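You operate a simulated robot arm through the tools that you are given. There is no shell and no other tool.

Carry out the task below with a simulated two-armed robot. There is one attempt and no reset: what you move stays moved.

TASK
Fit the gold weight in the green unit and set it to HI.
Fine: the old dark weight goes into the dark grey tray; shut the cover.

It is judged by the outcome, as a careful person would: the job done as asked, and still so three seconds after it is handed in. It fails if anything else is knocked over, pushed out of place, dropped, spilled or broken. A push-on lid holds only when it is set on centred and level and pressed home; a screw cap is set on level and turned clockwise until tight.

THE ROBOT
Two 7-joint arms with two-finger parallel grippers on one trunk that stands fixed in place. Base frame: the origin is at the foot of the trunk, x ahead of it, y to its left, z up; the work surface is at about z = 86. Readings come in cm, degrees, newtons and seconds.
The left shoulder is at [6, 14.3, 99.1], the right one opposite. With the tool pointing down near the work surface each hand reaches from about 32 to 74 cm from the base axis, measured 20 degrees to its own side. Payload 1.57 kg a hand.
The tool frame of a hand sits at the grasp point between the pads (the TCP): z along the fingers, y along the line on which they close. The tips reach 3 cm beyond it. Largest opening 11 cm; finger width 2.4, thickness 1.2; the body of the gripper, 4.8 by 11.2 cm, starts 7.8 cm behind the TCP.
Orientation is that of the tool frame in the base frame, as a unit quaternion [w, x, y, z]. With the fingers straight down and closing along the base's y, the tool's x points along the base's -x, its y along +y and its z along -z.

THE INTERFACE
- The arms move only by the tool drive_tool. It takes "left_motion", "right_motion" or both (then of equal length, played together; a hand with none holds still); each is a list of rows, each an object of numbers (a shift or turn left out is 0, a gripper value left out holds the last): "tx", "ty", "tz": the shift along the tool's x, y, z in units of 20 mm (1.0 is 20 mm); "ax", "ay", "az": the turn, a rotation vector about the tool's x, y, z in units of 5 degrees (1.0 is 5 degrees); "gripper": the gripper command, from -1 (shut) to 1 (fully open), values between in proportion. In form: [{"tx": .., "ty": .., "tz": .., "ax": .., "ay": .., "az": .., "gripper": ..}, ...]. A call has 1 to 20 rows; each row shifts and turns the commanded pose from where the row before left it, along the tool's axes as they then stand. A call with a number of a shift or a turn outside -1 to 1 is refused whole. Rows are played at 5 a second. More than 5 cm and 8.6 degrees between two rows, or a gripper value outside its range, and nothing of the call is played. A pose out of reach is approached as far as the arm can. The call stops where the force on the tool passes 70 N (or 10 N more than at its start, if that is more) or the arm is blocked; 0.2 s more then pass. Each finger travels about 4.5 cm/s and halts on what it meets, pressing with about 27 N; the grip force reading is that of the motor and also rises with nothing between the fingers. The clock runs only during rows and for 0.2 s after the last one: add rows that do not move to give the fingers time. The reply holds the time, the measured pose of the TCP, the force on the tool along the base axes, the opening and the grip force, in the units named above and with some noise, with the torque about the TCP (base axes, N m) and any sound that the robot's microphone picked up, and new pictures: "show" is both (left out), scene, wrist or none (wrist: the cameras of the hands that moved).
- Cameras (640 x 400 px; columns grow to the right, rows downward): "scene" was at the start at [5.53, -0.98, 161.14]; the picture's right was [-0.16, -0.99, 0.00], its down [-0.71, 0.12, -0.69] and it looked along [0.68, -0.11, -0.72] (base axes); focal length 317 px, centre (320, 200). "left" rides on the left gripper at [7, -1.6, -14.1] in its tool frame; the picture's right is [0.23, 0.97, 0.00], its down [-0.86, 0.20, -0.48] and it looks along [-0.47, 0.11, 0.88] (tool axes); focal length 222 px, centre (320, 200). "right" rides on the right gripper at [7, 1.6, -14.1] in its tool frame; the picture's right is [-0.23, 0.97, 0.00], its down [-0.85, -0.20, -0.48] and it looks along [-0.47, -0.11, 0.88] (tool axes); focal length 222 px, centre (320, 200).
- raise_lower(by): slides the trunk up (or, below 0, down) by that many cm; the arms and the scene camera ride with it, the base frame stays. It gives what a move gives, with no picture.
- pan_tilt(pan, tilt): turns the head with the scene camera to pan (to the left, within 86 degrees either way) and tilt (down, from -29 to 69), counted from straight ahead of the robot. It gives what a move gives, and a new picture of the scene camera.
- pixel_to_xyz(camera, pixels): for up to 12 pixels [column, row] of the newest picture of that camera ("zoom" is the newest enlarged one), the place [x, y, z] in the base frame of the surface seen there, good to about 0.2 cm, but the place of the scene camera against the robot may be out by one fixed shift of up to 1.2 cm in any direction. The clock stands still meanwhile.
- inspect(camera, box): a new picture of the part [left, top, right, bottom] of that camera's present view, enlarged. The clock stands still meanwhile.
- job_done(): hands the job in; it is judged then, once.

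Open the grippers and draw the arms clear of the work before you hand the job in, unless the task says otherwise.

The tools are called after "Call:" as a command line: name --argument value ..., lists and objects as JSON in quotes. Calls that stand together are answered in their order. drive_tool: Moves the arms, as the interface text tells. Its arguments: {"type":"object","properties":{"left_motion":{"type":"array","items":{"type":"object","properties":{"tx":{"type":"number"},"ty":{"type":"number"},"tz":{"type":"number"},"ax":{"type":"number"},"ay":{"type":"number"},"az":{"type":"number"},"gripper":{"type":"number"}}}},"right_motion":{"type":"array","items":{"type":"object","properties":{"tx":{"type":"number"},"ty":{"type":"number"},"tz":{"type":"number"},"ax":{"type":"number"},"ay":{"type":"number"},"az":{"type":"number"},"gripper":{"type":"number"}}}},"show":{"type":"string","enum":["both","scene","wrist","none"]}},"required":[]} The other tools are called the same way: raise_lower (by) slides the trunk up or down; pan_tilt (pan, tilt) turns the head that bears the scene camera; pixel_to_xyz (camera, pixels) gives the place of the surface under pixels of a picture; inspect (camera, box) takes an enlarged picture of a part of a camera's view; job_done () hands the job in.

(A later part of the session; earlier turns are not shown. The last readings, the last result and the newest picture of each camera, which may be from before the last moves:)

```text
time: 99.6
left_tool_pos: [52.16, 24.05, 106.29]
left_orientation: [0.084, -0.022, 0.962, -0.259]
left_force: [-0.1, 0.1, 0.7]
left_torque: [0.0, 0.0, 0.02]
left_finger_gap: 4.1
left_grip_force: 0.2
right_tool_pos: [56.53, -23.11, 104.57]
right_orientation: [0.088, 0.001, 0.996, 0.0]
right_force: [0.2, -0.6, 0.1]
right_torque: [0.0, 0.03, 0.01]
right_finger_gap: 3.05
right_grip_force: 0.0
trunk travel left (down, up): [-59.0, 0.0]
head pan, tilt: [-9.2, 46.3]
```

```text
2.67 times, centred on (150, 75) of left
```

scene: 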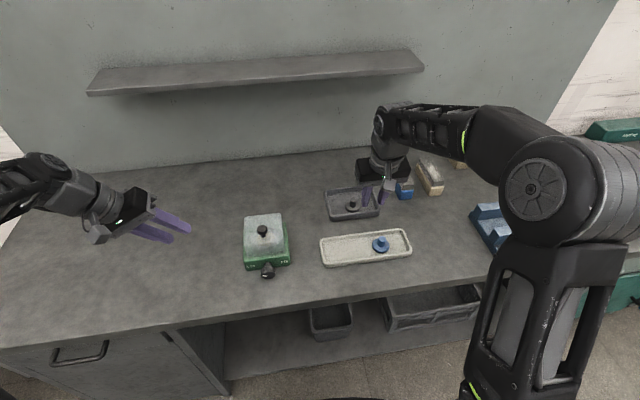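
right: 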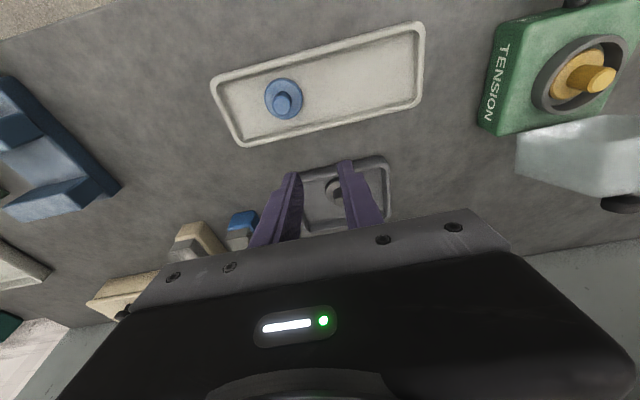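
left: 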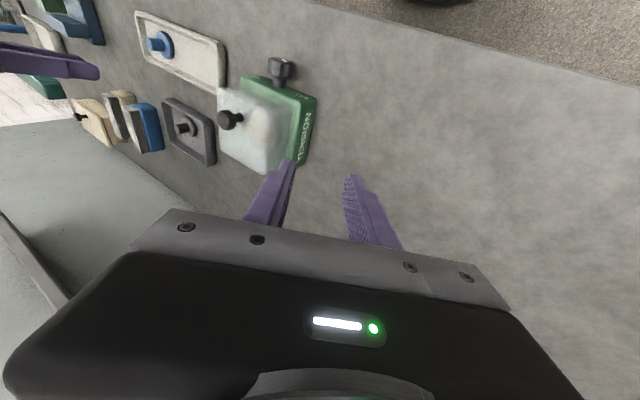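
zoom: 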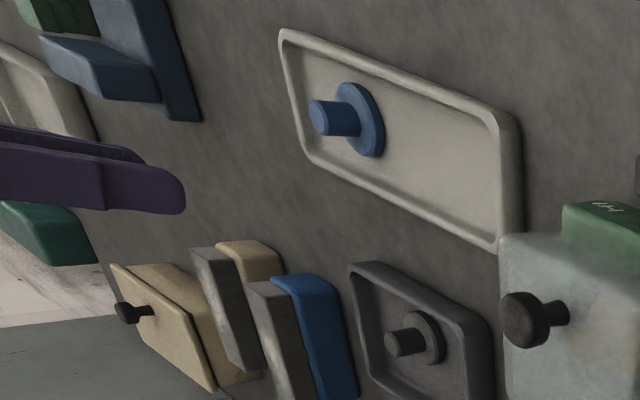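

The lean is as planned. I'll move along to a point 6 cm back from the knob along the finger line.

Call:
drive_tool --left_motion '[{"tx": 0.4275, "ty": -0.49, "tz": 0.946}, {"tx": 0.4275, "ty": -0.49, "tz": 0.946}, {"tx": 0.4275, "ty": -0.49, "tz": 0.946}, {"tx": 0.4275, "ty": -0.49, "tz": 0.946}, {"tx": 0.4275, "ty": -0.49, "tz": 0.946}, {"tx": 0.4275, "ty": -0.49, "tz": 0.946}, {"tx": 0.4275, "ty": -0.49, "tz": 0.946}, {"tx": 0.4275, "ty": -0.49, "tz": 0.946}, {}]' --show "both"

Call:
inspect --camera "left" --box '[220, 80, 420, 220]'

Call:
inspect --camera "scene" --box '[220, 210, 320, 290]'

```text
time: 101.6
left_tool_pos: [48.05, 9.22, 96.21]
left_orientation: [0.085, -0.023, 0.962, -0.258]
left_force: [-0.9, 0.3, 0.5]
left_torque: [-0.03, -0.04, 0.0]
left_finger_gap: 4.14
left_grip_force: 0.1
right_tool_pos: [56.69, -23.1, 104.54]
right_orientation: [0.088, 0.001, 0.996, 0.0]
right_force: [0.2, 1.2, 0.3]
right_torque: [-0.01, 0.01, -0.02]
right_finger_gap: 3.06
right_grip_force: 0.1
trunk travel left (down, up): [-59.0, 0.0]
head pan, tilt: [-9.2, 46.3]
```

scene: 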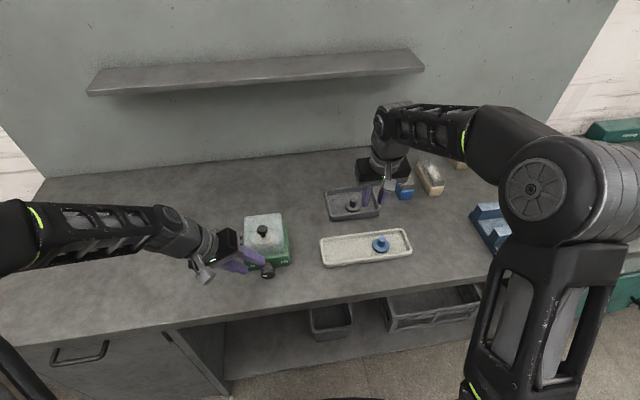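
left: 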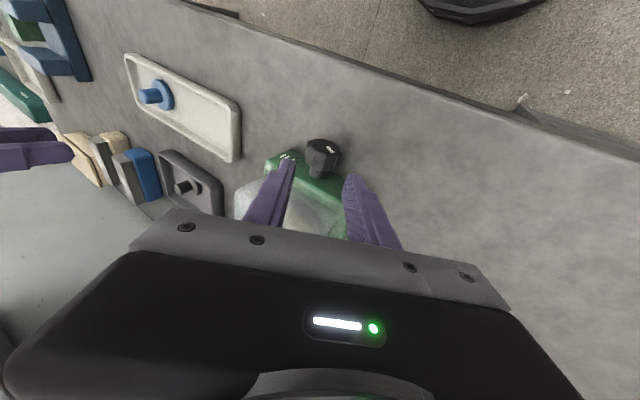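

```text
2.86 times, centred on (320, 150) of left
```

zoom: 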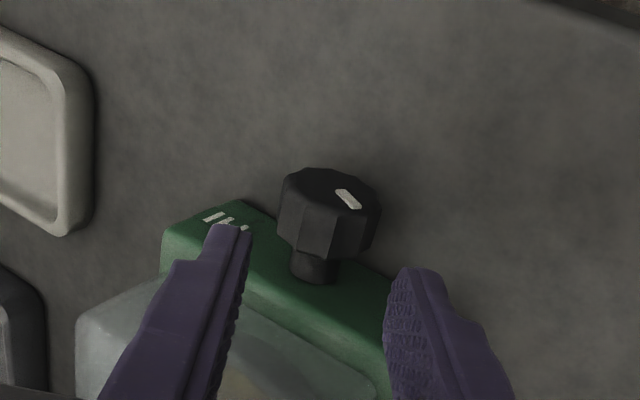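

```text
5.00 times, centred on (270, 250) of scene
```

zoom: 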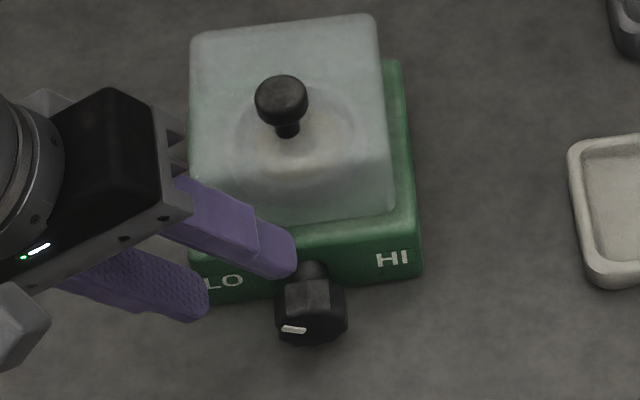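

I'll measure the knob from this view: its face centre at left picture (323,147) and its upper facet at (319,160).

Call:
pixel_to_xyz --camera "left" --pixels '[[323, 147], [319, 160], [308, 158], [335, 161], [308, 146], [338, 150], [323, 141], [318, 173], [326, 152], [330, 155], [311, 165], [325, 168]]'

Call:
inspect --camera "left" --box '[290, 125, 360, 185]'

```text
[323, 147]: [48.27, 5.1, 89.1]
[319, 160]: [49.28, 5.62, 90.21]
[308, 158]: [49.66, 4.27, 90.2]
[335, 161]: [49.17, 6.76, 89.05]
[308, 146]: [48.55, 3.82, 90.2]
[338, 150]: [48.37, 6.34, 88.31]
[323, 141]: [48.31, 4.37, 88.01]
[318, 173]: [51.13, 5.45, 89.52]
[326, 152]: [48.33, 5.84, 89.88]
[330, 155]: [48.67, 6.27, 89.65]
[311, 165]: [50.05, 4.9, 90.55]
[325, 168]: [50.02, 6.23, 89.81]
```

```text
6.67 times, centred on (325, 155) of left
```

zoom: 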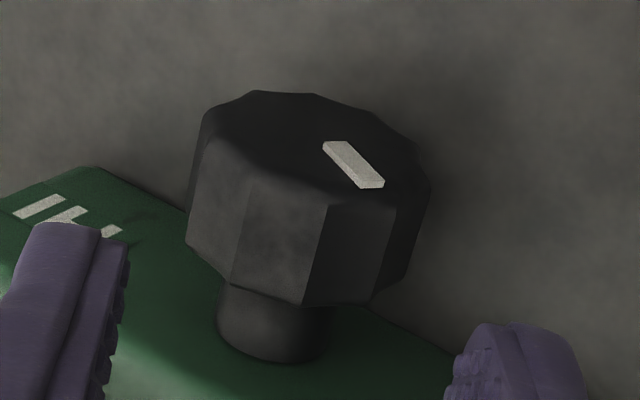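

The knob is a ten-sided one about 3.3 cm across, centred at about [49.4, 5.0, 88.9], with its marker at nine o'clock. I'll slide the fingers down around it in two stages.

Call:
drive_tool --left_motion '[{"tz": 0.6, "tx": 0.067}, {"tz": 0.6}, {"tz": 0.6}, {}]' --show "wrist"

Call:
inspect --camera "left" --box '[260, 120, 400, 230]'

Call:
inspect --camera "scene" --box '[220, 220, 310, 290]'

```text
time: 102.6
left_tool_pos: [48.4, 7.43, 93.16]
left_orientation: [0.085, -0.022, 0.962, -0.258]
left_force: [1.2, -0.1, -0.6]
left_torque: [0.01, -0.01, 0.01]
left_finger_gap: 4.11
left_grip_force: 0.0
right_tool_pos: [56.64, -23.09, 104.53]
right_orientation: [0.088, 0.001, 0.996, 0.0]
right_force: [0.1, -0.6, 0.3]
right_torque: [-0.04, 0.01, -0.01]
right_finger_gap: 3.02
right_grip_force: 0.0
trunk travel left (down, up): [-59.0, 0.0]
head pan, tilt: [-9.2, 46.3]
```

left: 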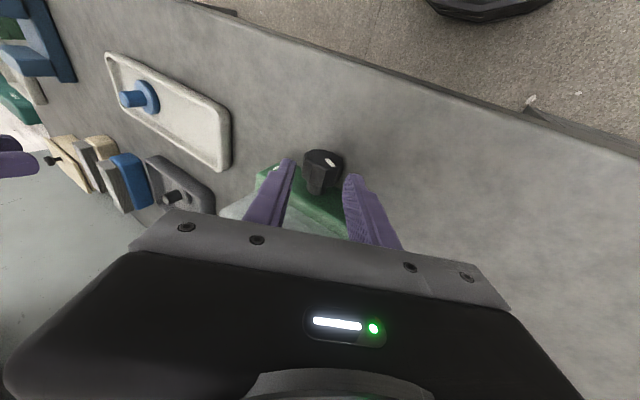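

```text
3.64 times, centred on (330, 175) of left
```

zoom: 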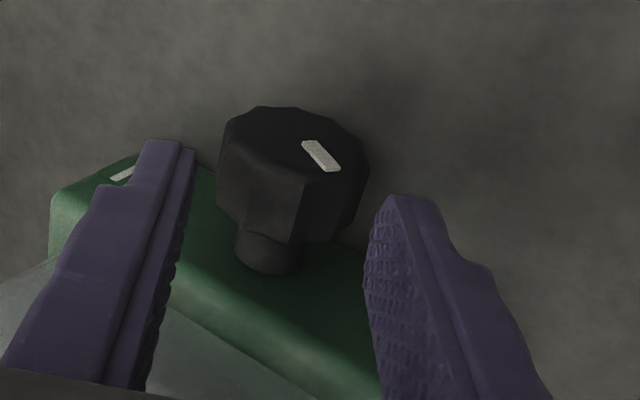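

```text
5.71 times, centred on (265, 255) of scene
```

zoom: 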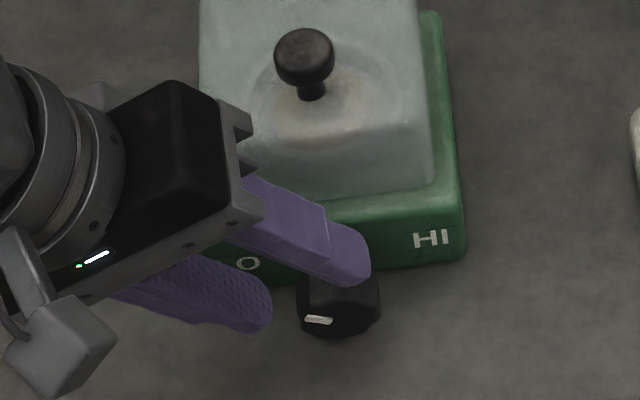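

The knob lies between the fingers. I'll go in the remaining 2.5 cm.

Call:
drive_tool --left_motion '[{"tz": 0.43, "tx": -0.023}, {"tz": 0.43, "tx": -0.023}, {"tz": 0.41, "tx": -0.023}, {}]' --show "wrist"

Call:
inspect --camera "left" --box '[260, 120, 400, 230]'

Call:
inspect --camera "scene" --box '[220, 220, 310, 290]'

```text
time: 103.6
left_tool_pos: [49.25, 6.19, 91.05]
left_orientation: [0.085, -0.023, 0.962, -0.258]
left_force: [-0.5, 0.1, 0.2]
left_torque: [-0.02, -0.03, 0.03]
left_finger_gap: 4.11
left_grip_force: 0.0
right_tool_pos: [56.49, -23.25, 104.5]
right_orientation: [0.087, 0.001, 0.996, 0.0]
right_force: [0.2, -0.5, -0.3]
right_torque: [-0.04, -0.02, 0.01]
right_finger_gap: 3.01
right_grip_force: 0.1
trunk travel left (down, up): [-59.0, 0.0]
head pan, tilt: [-9.2, 46.3]
```

left: 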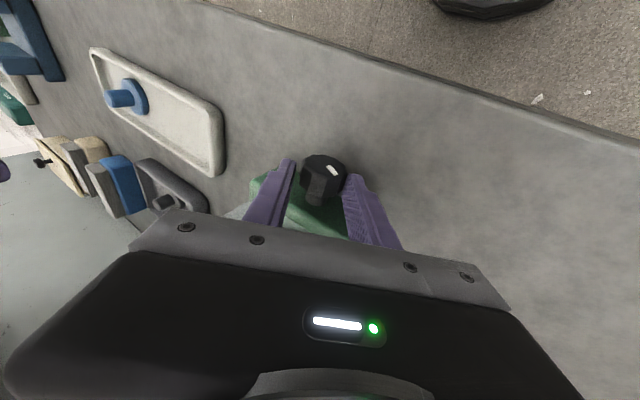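

```text
3.64 times, centred on (330, 175) of left
```

zoom: 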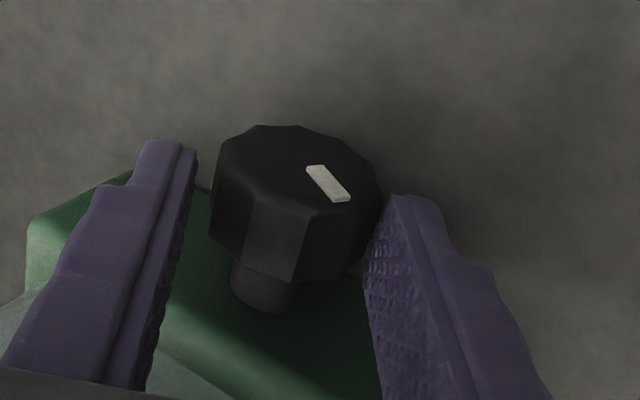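

```text
5.71 times, centred on (265, 255) of scene
```

zoom: 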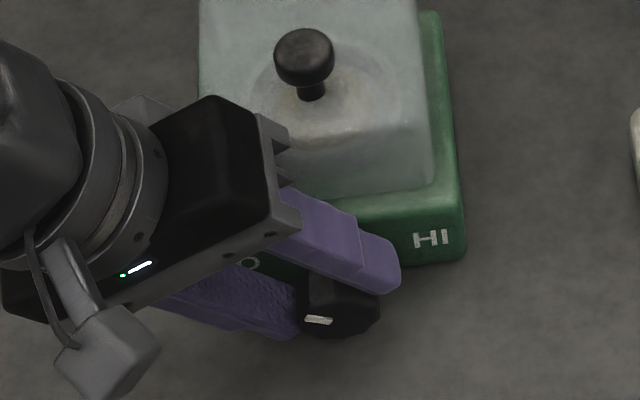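

The knob sits between the fingers, a touch toward the left finger. I'll shift 2 mm that way and close on it.

Call:
drive_tool --left_motion '[{"ty": 0.1}, {"gripper": -1}, {}, {}, {}]' --show "wrist"

Call:
inspect --camera "left" --box '[260, 120, 400, 230]'

Call:
inspect --camera "scene" --box '[220, 220, 310, 290]'

```text
time: 104.8
left_tool_pos: [49.24, 6.32, 91.01]
left_orientation: [0.084, -0.022, 0.962, -0.259]
left_force: [-0.7, 1.7, -0.9]
left_torque: [0.04, -0.27, -0.3]
left_finger_gap: 3.57
left_grip_force: 42.8
right_tool_pos: [56.56, -23.01, 104.41]
right_orientation: [0.088, 0.001, 0.996, -0.001]
right_force: [0.3, 0.6, 0.5]
right_torque: [0.03, -0.02, -0.01]
right_finger_gap: 3.02
right_grip_force: 0.2
trunk travel left (down, up): [-59.0, 0.0]
head pan, tilt: [-9.2, 46.3]
```

left: 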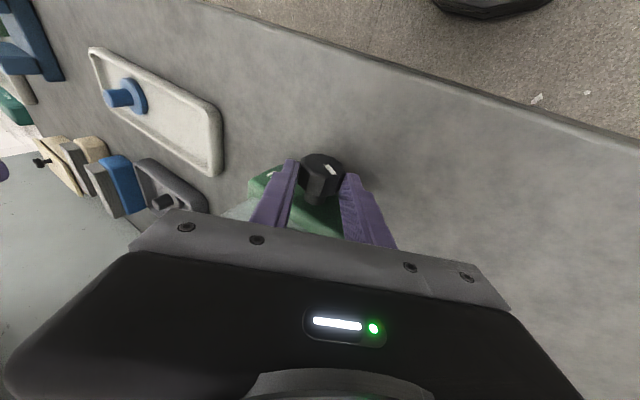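

```text
3.64 times, centred on (330, 175) of left
```

zoom: 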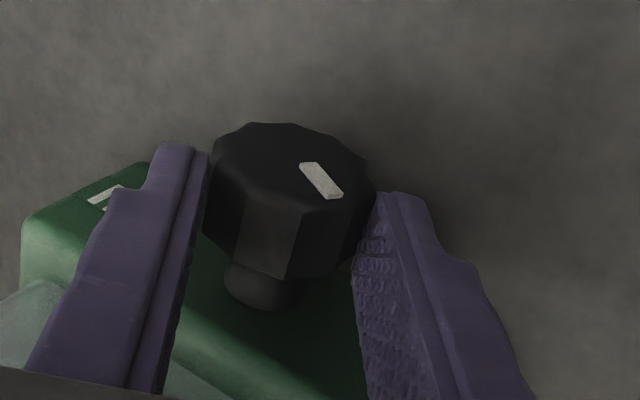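

```text
5.71 times, centred on (265, 255) of scene
```

zoom: 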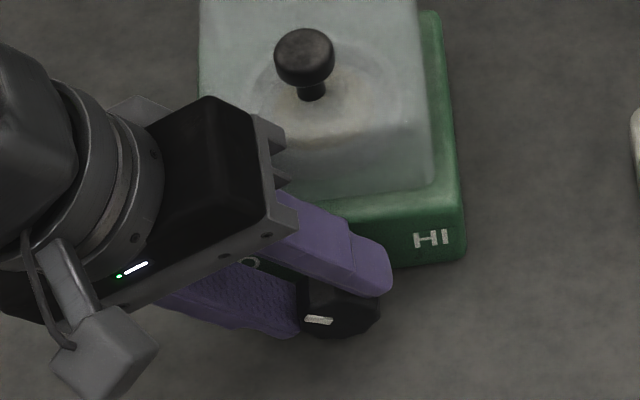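

Gripped at 3.57 cm. I'll make a small first turn of 10 degrees, about the knob's own axis toward HI over the top, and watch the torque.

Call:
drive_tool --left_motion '[{"ax": -0.985, "az": 0.174, "ty": -0.107}, {"ax": -0.985, "az": 0.174, "ty": -0.107}, {}]' --show "wrist"

Call:
inspect --camera "left" --box '[260, 120, 400, 230]'

Call:
inspect --camera "scene" --box '[220, 220, 310, 290]'

```text
time: 105.6
left_tool_pos: [49.22, 5.91, 91.33]
left_orientation: [0.087, -0.015, 0.981, -0.173]
left_force: [-0.3, 0.4, 10.1]
left_torque: [-0.11, -0.26, -0.18]
left_finger_gap: 3.56
left_grip_force: 42.8
right_tool_pos: [56.65, -23.21, 104.47]
right_orientation: [0.088, 0.001, 0.996, 0.0]
right_force: [0.1, 0.3, 0.4]
right_torque: [0.03, 0.02, 0.01]
right_finger_gap: 3.03
right_grip_force: 0.0
trunk travel left (down, up): [-59.0, 0.0]
head pan, tilt: [-9.2, 46.3]
```

left: 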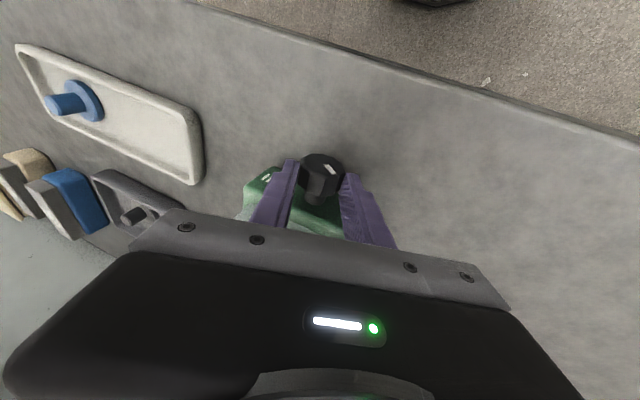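

```text
3.64 times, centred on (330, 175) of left
```

zoom: 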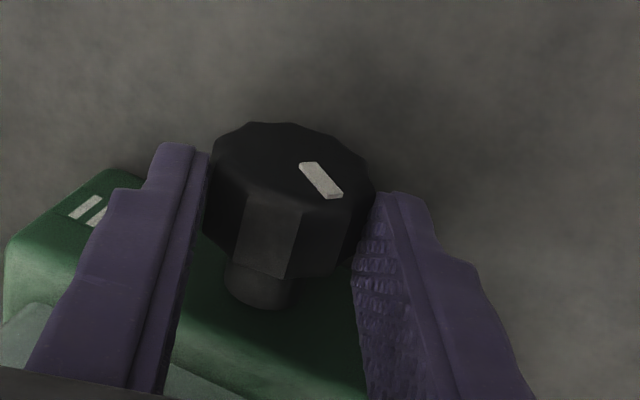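

```text
5.71 times, centred on (265, 255) of scene
```

zoom: 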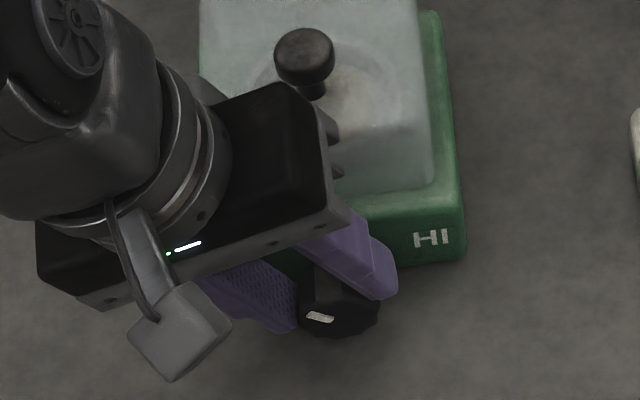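

The marker turns along with the fingers and the torque is low. I'll carry on by 20 degrees.

Call:
drive_tool --left_motion '[{"ax": -0.985, "az": 0.174, "ty": -0.107, "tz": -0.03}, {"ax": -0.985, "az": 0.174, "ty": -0.107}, {"ax": -0.985, "az": 0.174, "ty": -0.107}, {"ax": -0.985, "az": 0.174, "ty": -0.107}, {}]' --show "wrist"

Call:
inspect --camera "left" --box '[260, 120, 400, 230]'

Call:
inspect --camera "scene" --box '[220, 220, 310, 290]'

```text
time: 106.8
left_tool_pos: [49.09, 5.03, 91.38]
left_orientation: [0.09, 0.0, 0.996, -0.001]
left_force: [5.5, -3.9, 21.0]
left_torque: [-0.05, -0.16, -0.36]
left_finger_gap: 3.52
left_grip_force: 42.1
right_tool_pos: [56.6, -23.24, 104.62]
right_orientation: [0.088, 0.001, 0.996, 0.001]
right_force: [-0.5, -0.4, 0.3]
right_torque: [-0.02, 0.0, 0.01]
right_finger_gap: 3.02
right_grip_force: 0.1
trunk travel left (down, up): [-59.0, 0.0]
head pan, tilt: [-9.2, 46.3]
```

left: 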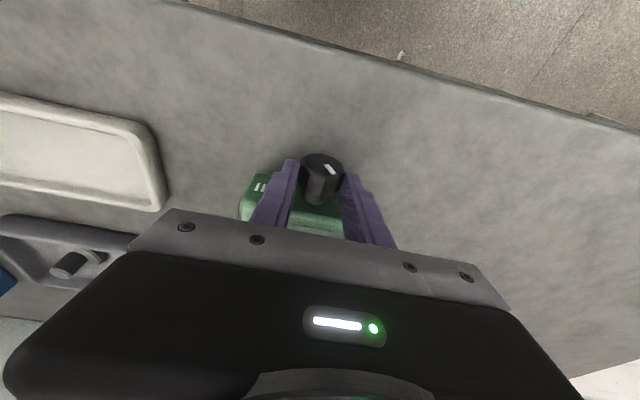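

```text
3.64 times, centred on (330, 175) of left
```

zoom: 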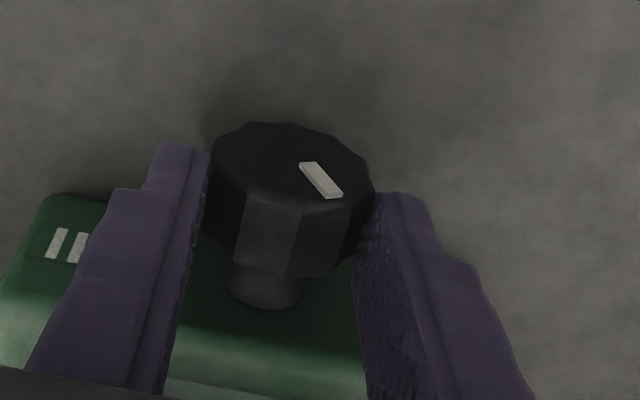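

```text
5.71 times, centred on (265, 255) of scene
```

zoom: 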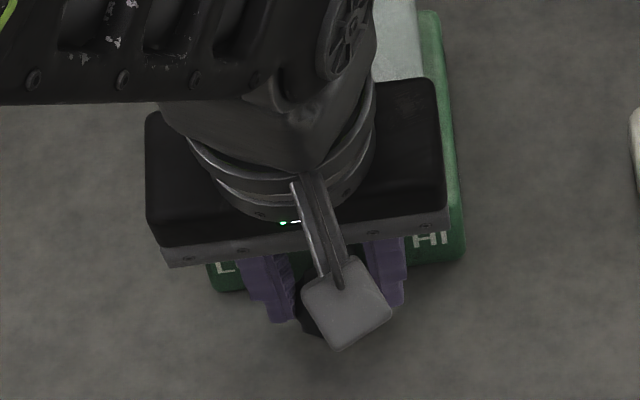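

The knob follows, and the hand is now upright with 21 N of downward push, which I'll relieve by rising 2 mm. Then 30 degrees more.

Call:
drive_tool --left_motion '[{"tz": -0.1}, {"ax": -0.985, "az": 0.174, "ty": -0.11}, {"ax": -0.985, "az": 0.174, "ty": -0.11}, {"ax": -0.985, "az": 0.174, "ty": -0.11}, {"ax": -0.985, "az": 0.174, "ty": -0.11}, {}]' --show "wrist"

Call:
inspect --camera "left" --box '[260, 120, 400, 230]'

```text
time: 108.2
left_tool_pos: [49.12, 3.94, 91.42]
left_orientation: [0.086, 0.016, 0.981, 0.172]
left_force: [6.2, -14.7, -14.5]
left_torque: [-0.55, -0.68, 0.42]
left_finger_gap: 3.56
left_grip_force: 42.3
right_tool_pos: [56.76, -23.31, 104.41]
right_orientation: [0.086, 0.001, 0.996, 0.001]
right_force: [1.3, 0.8, -0.5]
right_torque: [0.01, -0.01, -0.01]
right_finger_gap: 3.02
right_grip_force: 0.0
trunk travel left (down, up): [-59.0, 0.0]
head pan, tilt: [-9.2, 46.3]
```

left: 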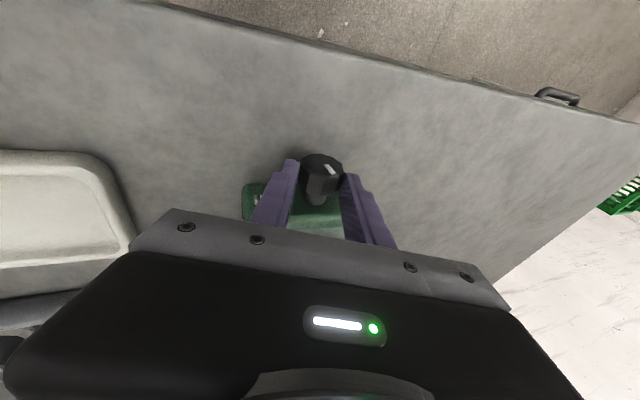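

```text
3.64 times, centred on (330, 175) of left
```

zoom: 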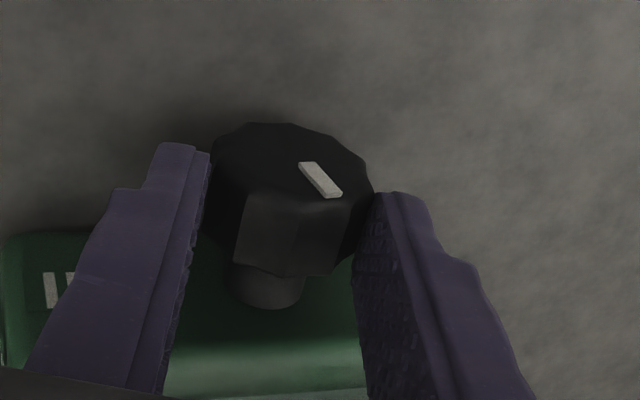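

The knob still follows (marker unchanged relative to the fingers). I'll ease out the side force and turn 15 degrees more, then check the scene.

Call:
drive_tool --left_motion '[{"ty": -0.064, "tz": 0.03}, {"ax": -0.985, "az": 0.174, "ty": -0.115}, {"ax": -0.985, "az": 0.174, "ty": -0.115}, {"ax": -0.985, "az": 0.174, "ty": -0.115}, {}]' --show "both"

Call:
inspect --camera "left" --box '[260, 120, 400, 230]'

Call:
inspect --camera "scene" --box '[220, 210, 330, 290]'

```text
time: 109.4
left_tool_pos: [49.11, 3.17, 91.13]
left_orientation: [0.084, 0.027, 0.95, 0.298]
left_force: [1.7, -22.0, -3.8]
left_torque: [-0.65, -0.09, 0.49]
left_finger_gap: 3.56
left_grip_force: 43.0
right_tool_pos: [56.67, -23.38, 104.33]
right_orientation: [0.088, 0.001, 0.996, 0.001]
right_force: [1.3, -0.7, 0.0]
right_torque: [-0.01, 0.0, -0.02]
right_finger_gap: 3.02
right_grip_force: 0.1
trunk travel left (down, up): [-59.0, 0.0]
head pan, tilt: [-9.2, 46.3]
```

scene: 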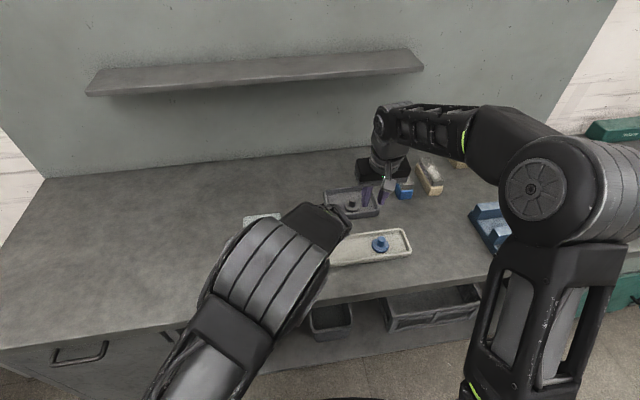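
left: 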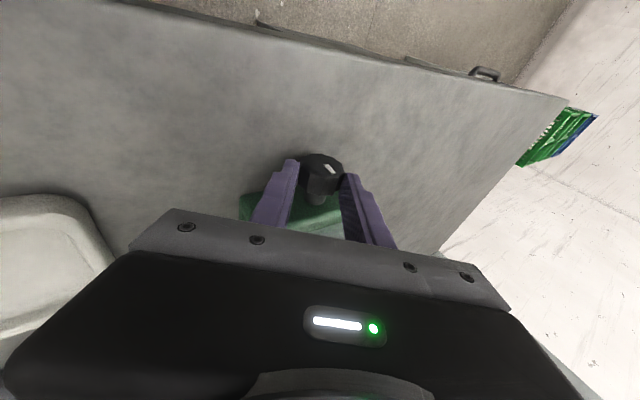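

```text
3.64 times, centred on (330, 175) of left
```

zoom: 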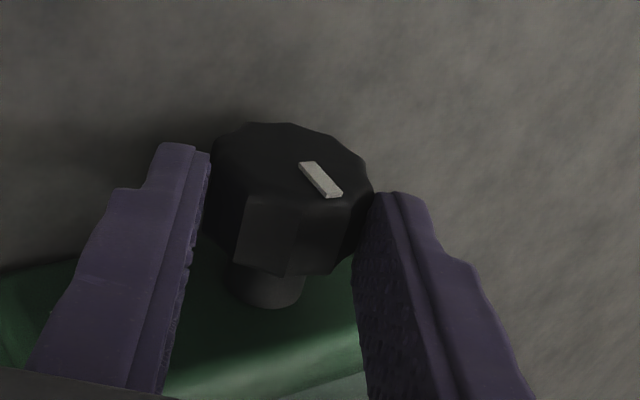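

```text
5.00 times, centred on (275, 250) of scene
```

zoom: 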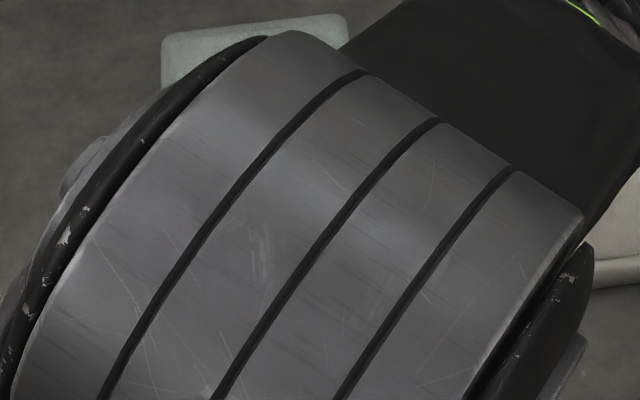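

The knob has turned by about 65 degrees. The side force is 22 N, so I'll release here, back off along the fingers and look at the marker.

Call:
drive_tool --left_motion '[{"gripper": -0.2}, {}, {}, {"tz": -0.5}, {"tz": -0.6}, {"tz": -0.7}, {"tz": -0.7}, {"tz": -0.7}, {}]' --show "both"

Call:
inspect --camera "left" --box '[240, 90, 400, 220]'

```text
time: 111.4
left_tool_pos: [48.04, 0.07, 96.26]
left_orientation: [0.083, 0.026, 0.95, 0.298]
left_force: [-0.3, -0.4, 0.5]
left_torque: [0.0, -0.01, 0.0]
left_finger_gap: 4.39
left_grip_force: 0.1
right_tool_pos: [56.6, -23.23, 104.53]
right_orientation: [0.087, 0.001, 0.996, 0.0]
right_force: [1.0, -0.1, 0.4]
right_torque: [0.01, -0.03, 0.02]
right_finger_gap: 3.01
right_grip_force: 0.1
trunk travel left (down, up): [-59.0, 0.0]
head pan, tilt: [-9.2, 46.3]
```

scene: 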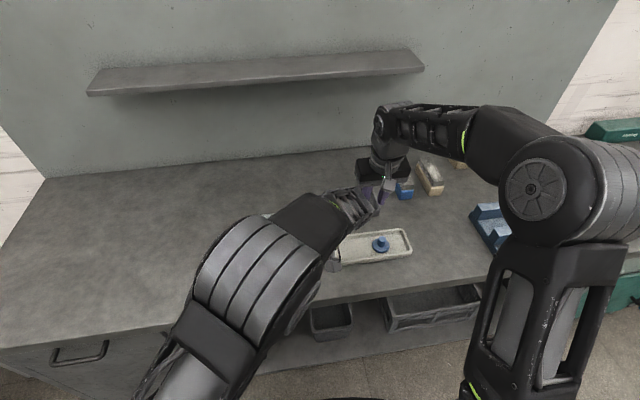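
left: 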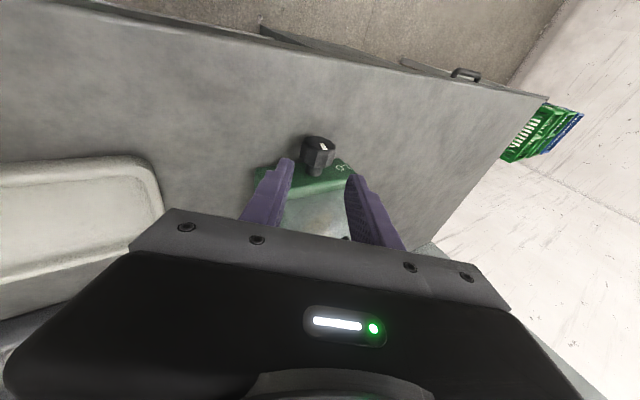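

```text
3.08 times, centred on (320, 155) of left
```

zoom: 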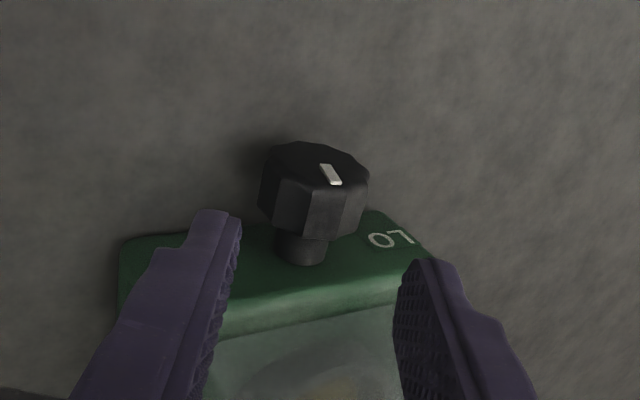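

The knob stays where I left it, the marker now well round from LO. I'll swing the hand back to a 30 degree left lean around the knob for the next stroke.

Call:
drive_tool --left_motion '[{"ax": 0.985, "az": -0.174, "ty": 0.38}, {"ax": 0.985, "az": -0.174, "ty": 0.38}, {"ax": 0.985, "az": -0.174, "ty": 0.38}, {"ax": 0.985, "az": -0.174, "ty": 0.38}, {"ax": 0.985, "az": -0.174, "ty": 0.38}, {"ax": 0.985, "az": -0.174, "ty": 0.38}, {"ax": 0.985, "az": -0.174, "ty": 0.38}, {"ax": 0.985, "az": -0.174, "ty": 0.38}, {"ax": 0.985, "az": -0.174, "ty": 0.38}, {"ax": 0.985, "az": -0.174, "ty": 0.38}, {"ax": 0.985, "az": -0.174, "ty": 0.38}, {"ax": 0.985, "az": -0.174, "ty": 0.38}, {"ax": 0.985, "az": -0.174, "ty": 0.38}, {}]' --show "both"

Call:
inspect --camera "left" --box '[240, 90, 400, 220]'

Call:
inspect --camera "scene" --box '[220, 190, 320, 290]'

```text
time: 114.4
left_tool_pos: [48.01, 9.31, 97.19]
left_orientation: [0.084, -0.023, 0.962, -0.259]
left_force: [-0.5, -0.2, 0.5]
left_torque: [0.04, 0.03, 0.0]
left_finger_gap: 4.41
left_grip_force: 0.1
right_tool_pos: [56.6, -23.17, 104.44]
right_orientation: [0.088, 0.001, 0.996, 0.001]
right_force: [-0.2, 0.9, 0.8]
right_torque: [0.01, -0.01, 0.01]
right_finger_gap: 3.01
right_grip_force: 0.0
trunk travel left (down, up): [-59.0, 0.0]
head pan, tilt: [-9.2, 46.3]
```

scene: 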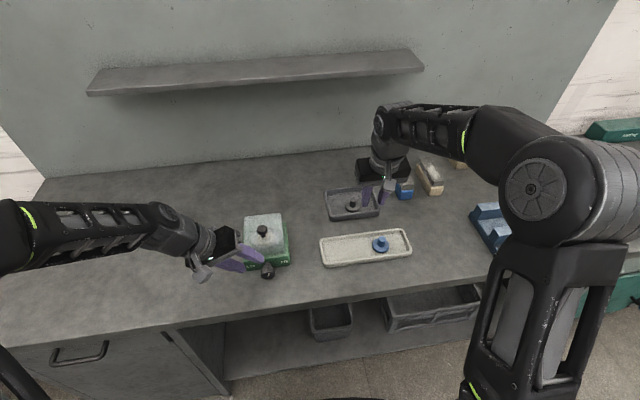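
left: 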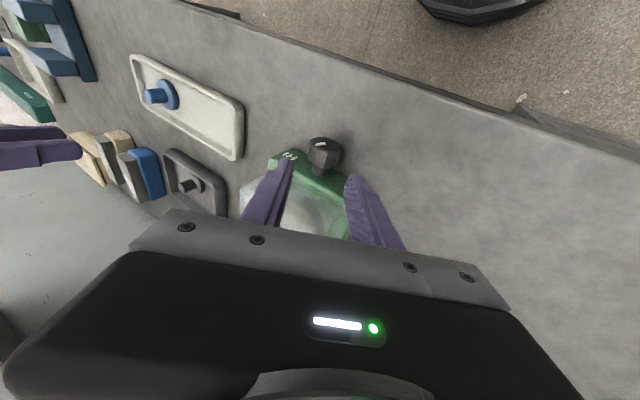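

```text
3.08 times, centred on (320, 155) of left
```

zoom: 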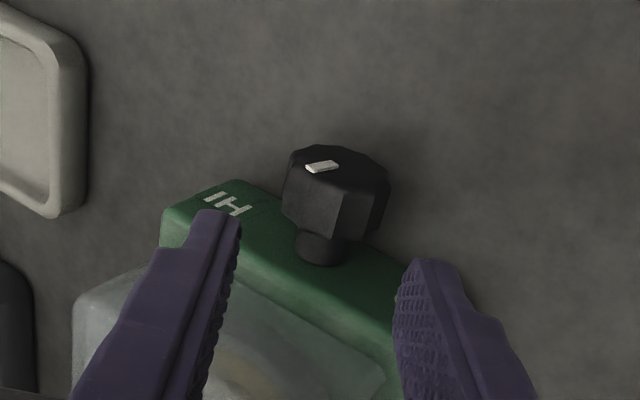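

```text
4.00 times, centred on (270, 240) of scene
```

zoom: 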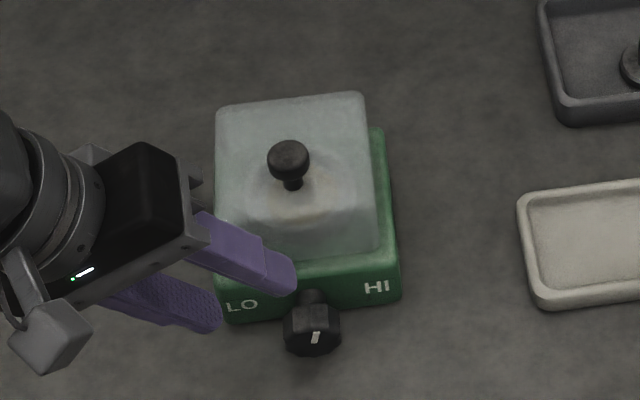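

I need a sharper view of the marker to judge its angle, so I'll zoom in from both cameras.

Call:
inspect --camera "left" --box '[295, 125, 355, 180]'

Call:
inspect --camera "scene" --box '[244, 250, 292, 285]'

```text
7.27 times, centred on (325, 152) of left
```

zoom: 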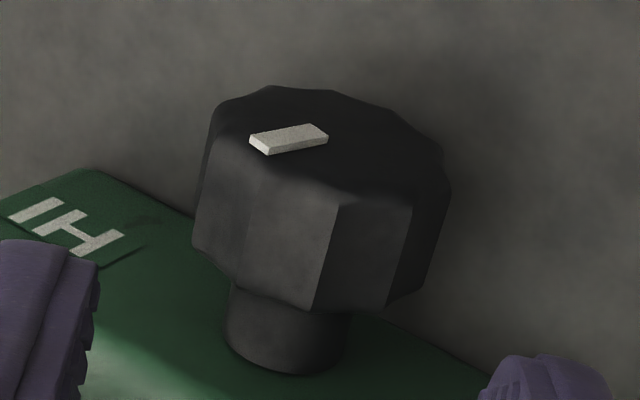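

```text
11.43 times, centred on (268, 268) of scene
```

zoom: 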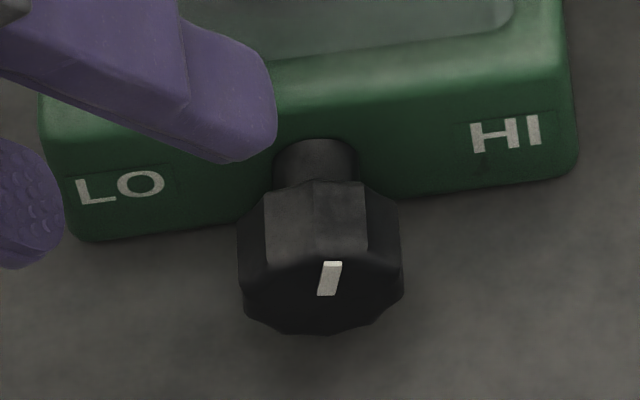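

The marker now points just past twelve o'clock, so about another 50 degrees is needed to point at HI. I'll go in again from the left lean and grip.

Call:
drive_tool --left_motion '[{"tx": 0.118, "ty": 0.167}, {"tz": 0.6}, {"tz": 0.6}, {"tz": 0.6}, {"tz": 0.6}, {"tz": 0.55}, {"tz": 0.5}, {}]' --show "wrist"

Call:
inspect --camera "left" --box '[260, 120, 400, 230]'

```text
time: 116.2
left_tool_pos: [48.75, 6.13, 90.97]
left_orientation: [0.084, -0.024, 0.962, -0.258]
left_force: [-0.3, 0.0, 0.4]
left_torque: [-0.01, -0.05, 0.01]
left_finger_gap: 4.39
left_grip_force: 0.0
right_tool_pos: [56.72, -23.1, 104.54]
right_orientation: [0.088, 0.001, 0.996, 0.0]
right_force: [0.4, -0.2, 0.2]
right_torque: [0.02, -0.01, 0.02]
right_finger_gap: 3.04
right_grip_force: 0.1
trunk travel left (down, up): [-59.0, 0.0]
head pan, tilt: [-9.2, 46.3]
```

left: 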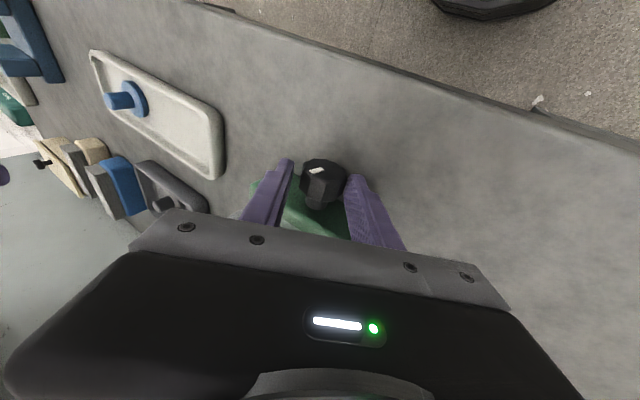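

```text
3.64 times, centred on (330, 175) of left
```

zoom: 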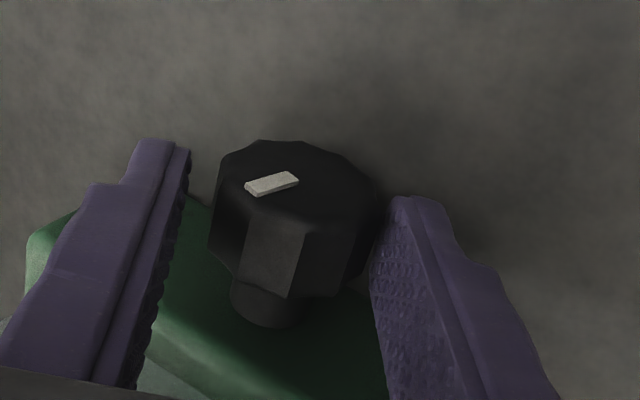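

The knob is between the fingers again. I'll shift 2 mm toward the left finger and close, then turn 20 degrees.

Call:
drive_tool --left_motion '[{"ty": 0.08, "tx": -0.1}, {"gripper": -1}, {}, {}, {}, {"ax": -0.985, "az": 0.174, "ty": -0.107}, {"ax": -0.985, "az": 0.174, "ty": -0.107, "tz": -0.03}, {"ax": -0.985, "az": 0.174, "ty": -0.107, "tz": -0.03}, {"ax": -0.985, "az": 0.174, "ty": -0.107}, {}]' --show "wrist"

Call:
inspect --camera "left" --box '[260, 120, 400, 230]'

Call:
inspect --camera "scene" --box '[244, 250, 292, 285]'

```text
time: 118.4
left_tool_pos: [49.15, 5.53, 91.14]
left_orientation: [0.085, -0.006, 0.993, -0.087]
left_force: [-1.3, -10.0, -22.1]
left_torque: [-0.12, -0.55, 0.16]
left_finger_gap: 3.46
left_grip_force: 42.0
right_tool_pos: [56.74, -23.08, 104.3]
right_orientation: [0.088, 0.001, 0.996, 0.0]
right_force: [0.9, 0.6, 0.4]
right_torque: [0.01, -0.03, 0.04]
right_finger_gap: 3.05
right_grip_force: 0.0
trunk travel left (down, up): [-59.0, 0.0]
head pan, tilt: [-9.2, 46.3]
```

left: 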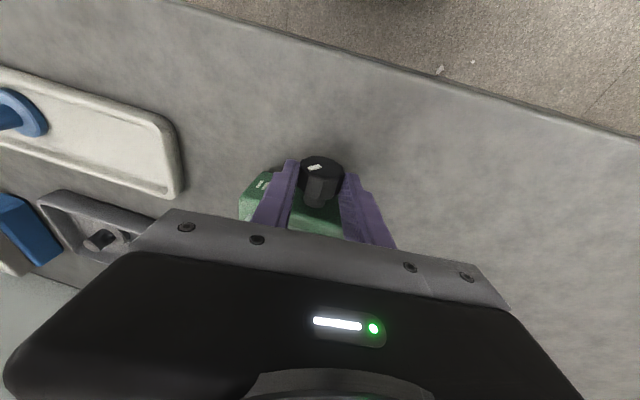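

```text
3.64 times, centred on (330, 175) of left
```

zoom: 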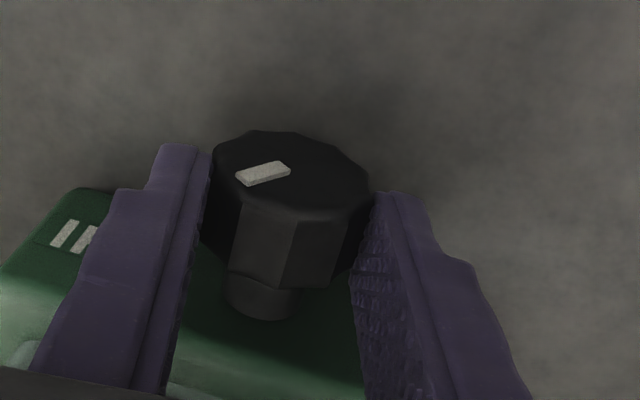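

```text
11.43 times, centred on (268, 268) of scene
```

zoom: 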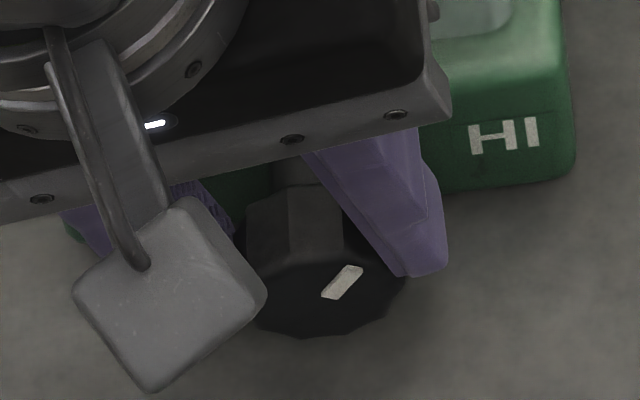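

The marker now points up to the right, toward HI. The hand is pulling up by 22 N, so I'll lower it slightly and turn another 15 degrees.

Call:
drive_tool --left_motion '[{"tz": 0.07, "ty": -0.03}, {"ax": -0.985, "az": 0.174, "ty": -0.11}, {"ax": -0.985, "az": 0.174, "ty": -0.11}, {"ax": -0.985, "az": 0.174, "ty": -0.11}, {}]' --show "wrist"

Call:
inspect --camera "left" --box '[260, 120, 400, 230]'

Call:
inspect --camera "scene" --box '[244, 250, 292, 285]'

```text
time: 119.6
left_tool_pos: [49.13, 4.76, 91.16]
left_orientation: [0.086, 0.003, 0.995, 0.043]
left_force: [-5.7, -4.0, -17.8]
left_torque: [-0.13, -0.6, 0.24]
left_finger_gap: 3.47
left_grip_force: 42.2
right_tool_pos: [56.68, -23.12, 104.52]
right_orientation: [0.088, 0.0, 0.996, 0.001]
right_force: [-0.4, 0.1, 0.3]
right_torque: [0.0, -0.01, -0.03]
right_finger_gap: 3.05
right_grip_force: 0.0
trunk travel left (down, up): [-59.0, 0.0]
head pan, tilt: [-9.2, 46.3]
```

left: 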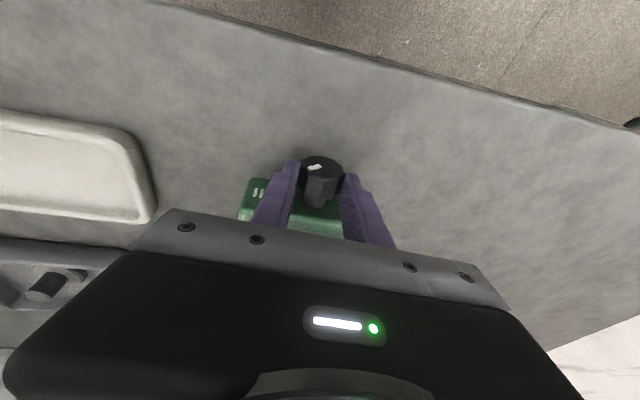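

```text
3.64 times, centred on (330, 175) of left
```

zoom: 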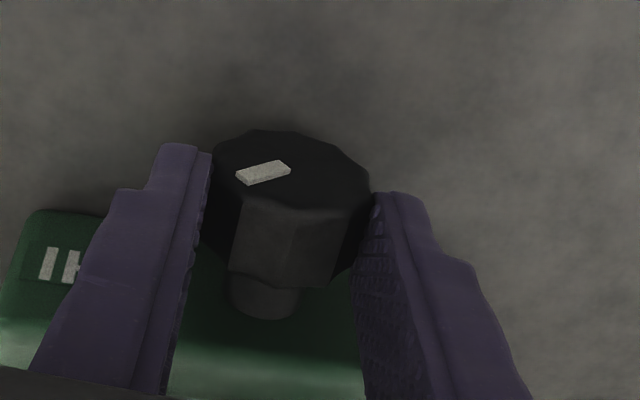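

```text
11.43 times, centred on (268, 268) of scene
```

zoom: 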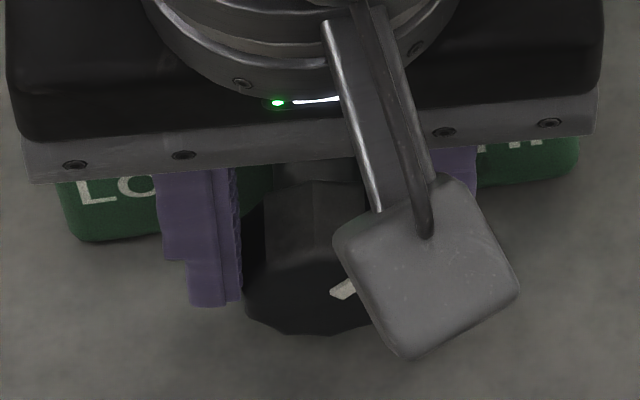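

The knob is still following without resistance. I'll lower slightly and turn 10 degrees more, watching for the end stop.

Call:
drive_tool --left_motion '[{"tz": 0.06, "tx": 0.02}, {"ax": -0.985, "az": 0.174, "ty": -0.11}, {"ax": -0.985, "az": 0.174, "ty": -0.11}, {}]' --show "wrist"

Call:
inspect --camera "left" --box '[260, 120, 400, 230]'

Call:
inspect --camera "scene" --box '[244, 250, 292, 285]'

```text
time: 120.6
left_tool_pos: [49.13, 4.22, 91.08]
left_orientation: [0.087, 0.012, 0.988, 0.13]
left_force: [-4.3, -6.4, -8.9]
left_torque: [-0.18, 1.11, 0.41]
left_finger_gap: 3.47
left_grip_force: 42.4
right_tool_pos: [56.64, -23.28, 104.54]
right_orientation: [0.087, 0.001, 0.996, 0.0]
right_force: [0.4, -0.3, -0.5]
right_torque: [0.04, 0.01, 0.03]
right_finger_gap: 3.03
right_grip_force: 0.0
trunk travel left (down, up): [-59.0, 0.0]
head pan, tilt: [-9.2, 46.3]
```

left: 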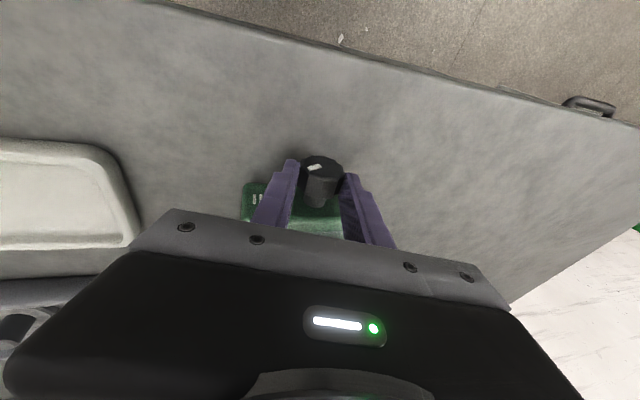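

```text
3.64 times, centred on (330, 175) of left
```

zoom: 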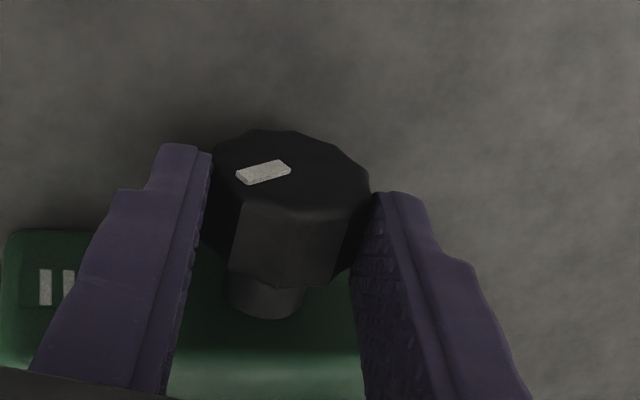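

```text
11.43 times, centred on (268, 268) of scene
```

zoom: 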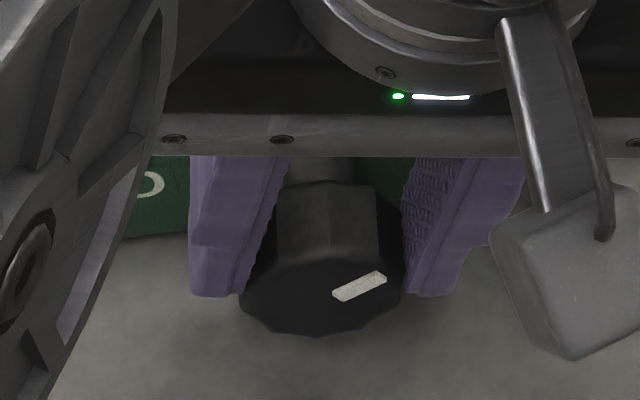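

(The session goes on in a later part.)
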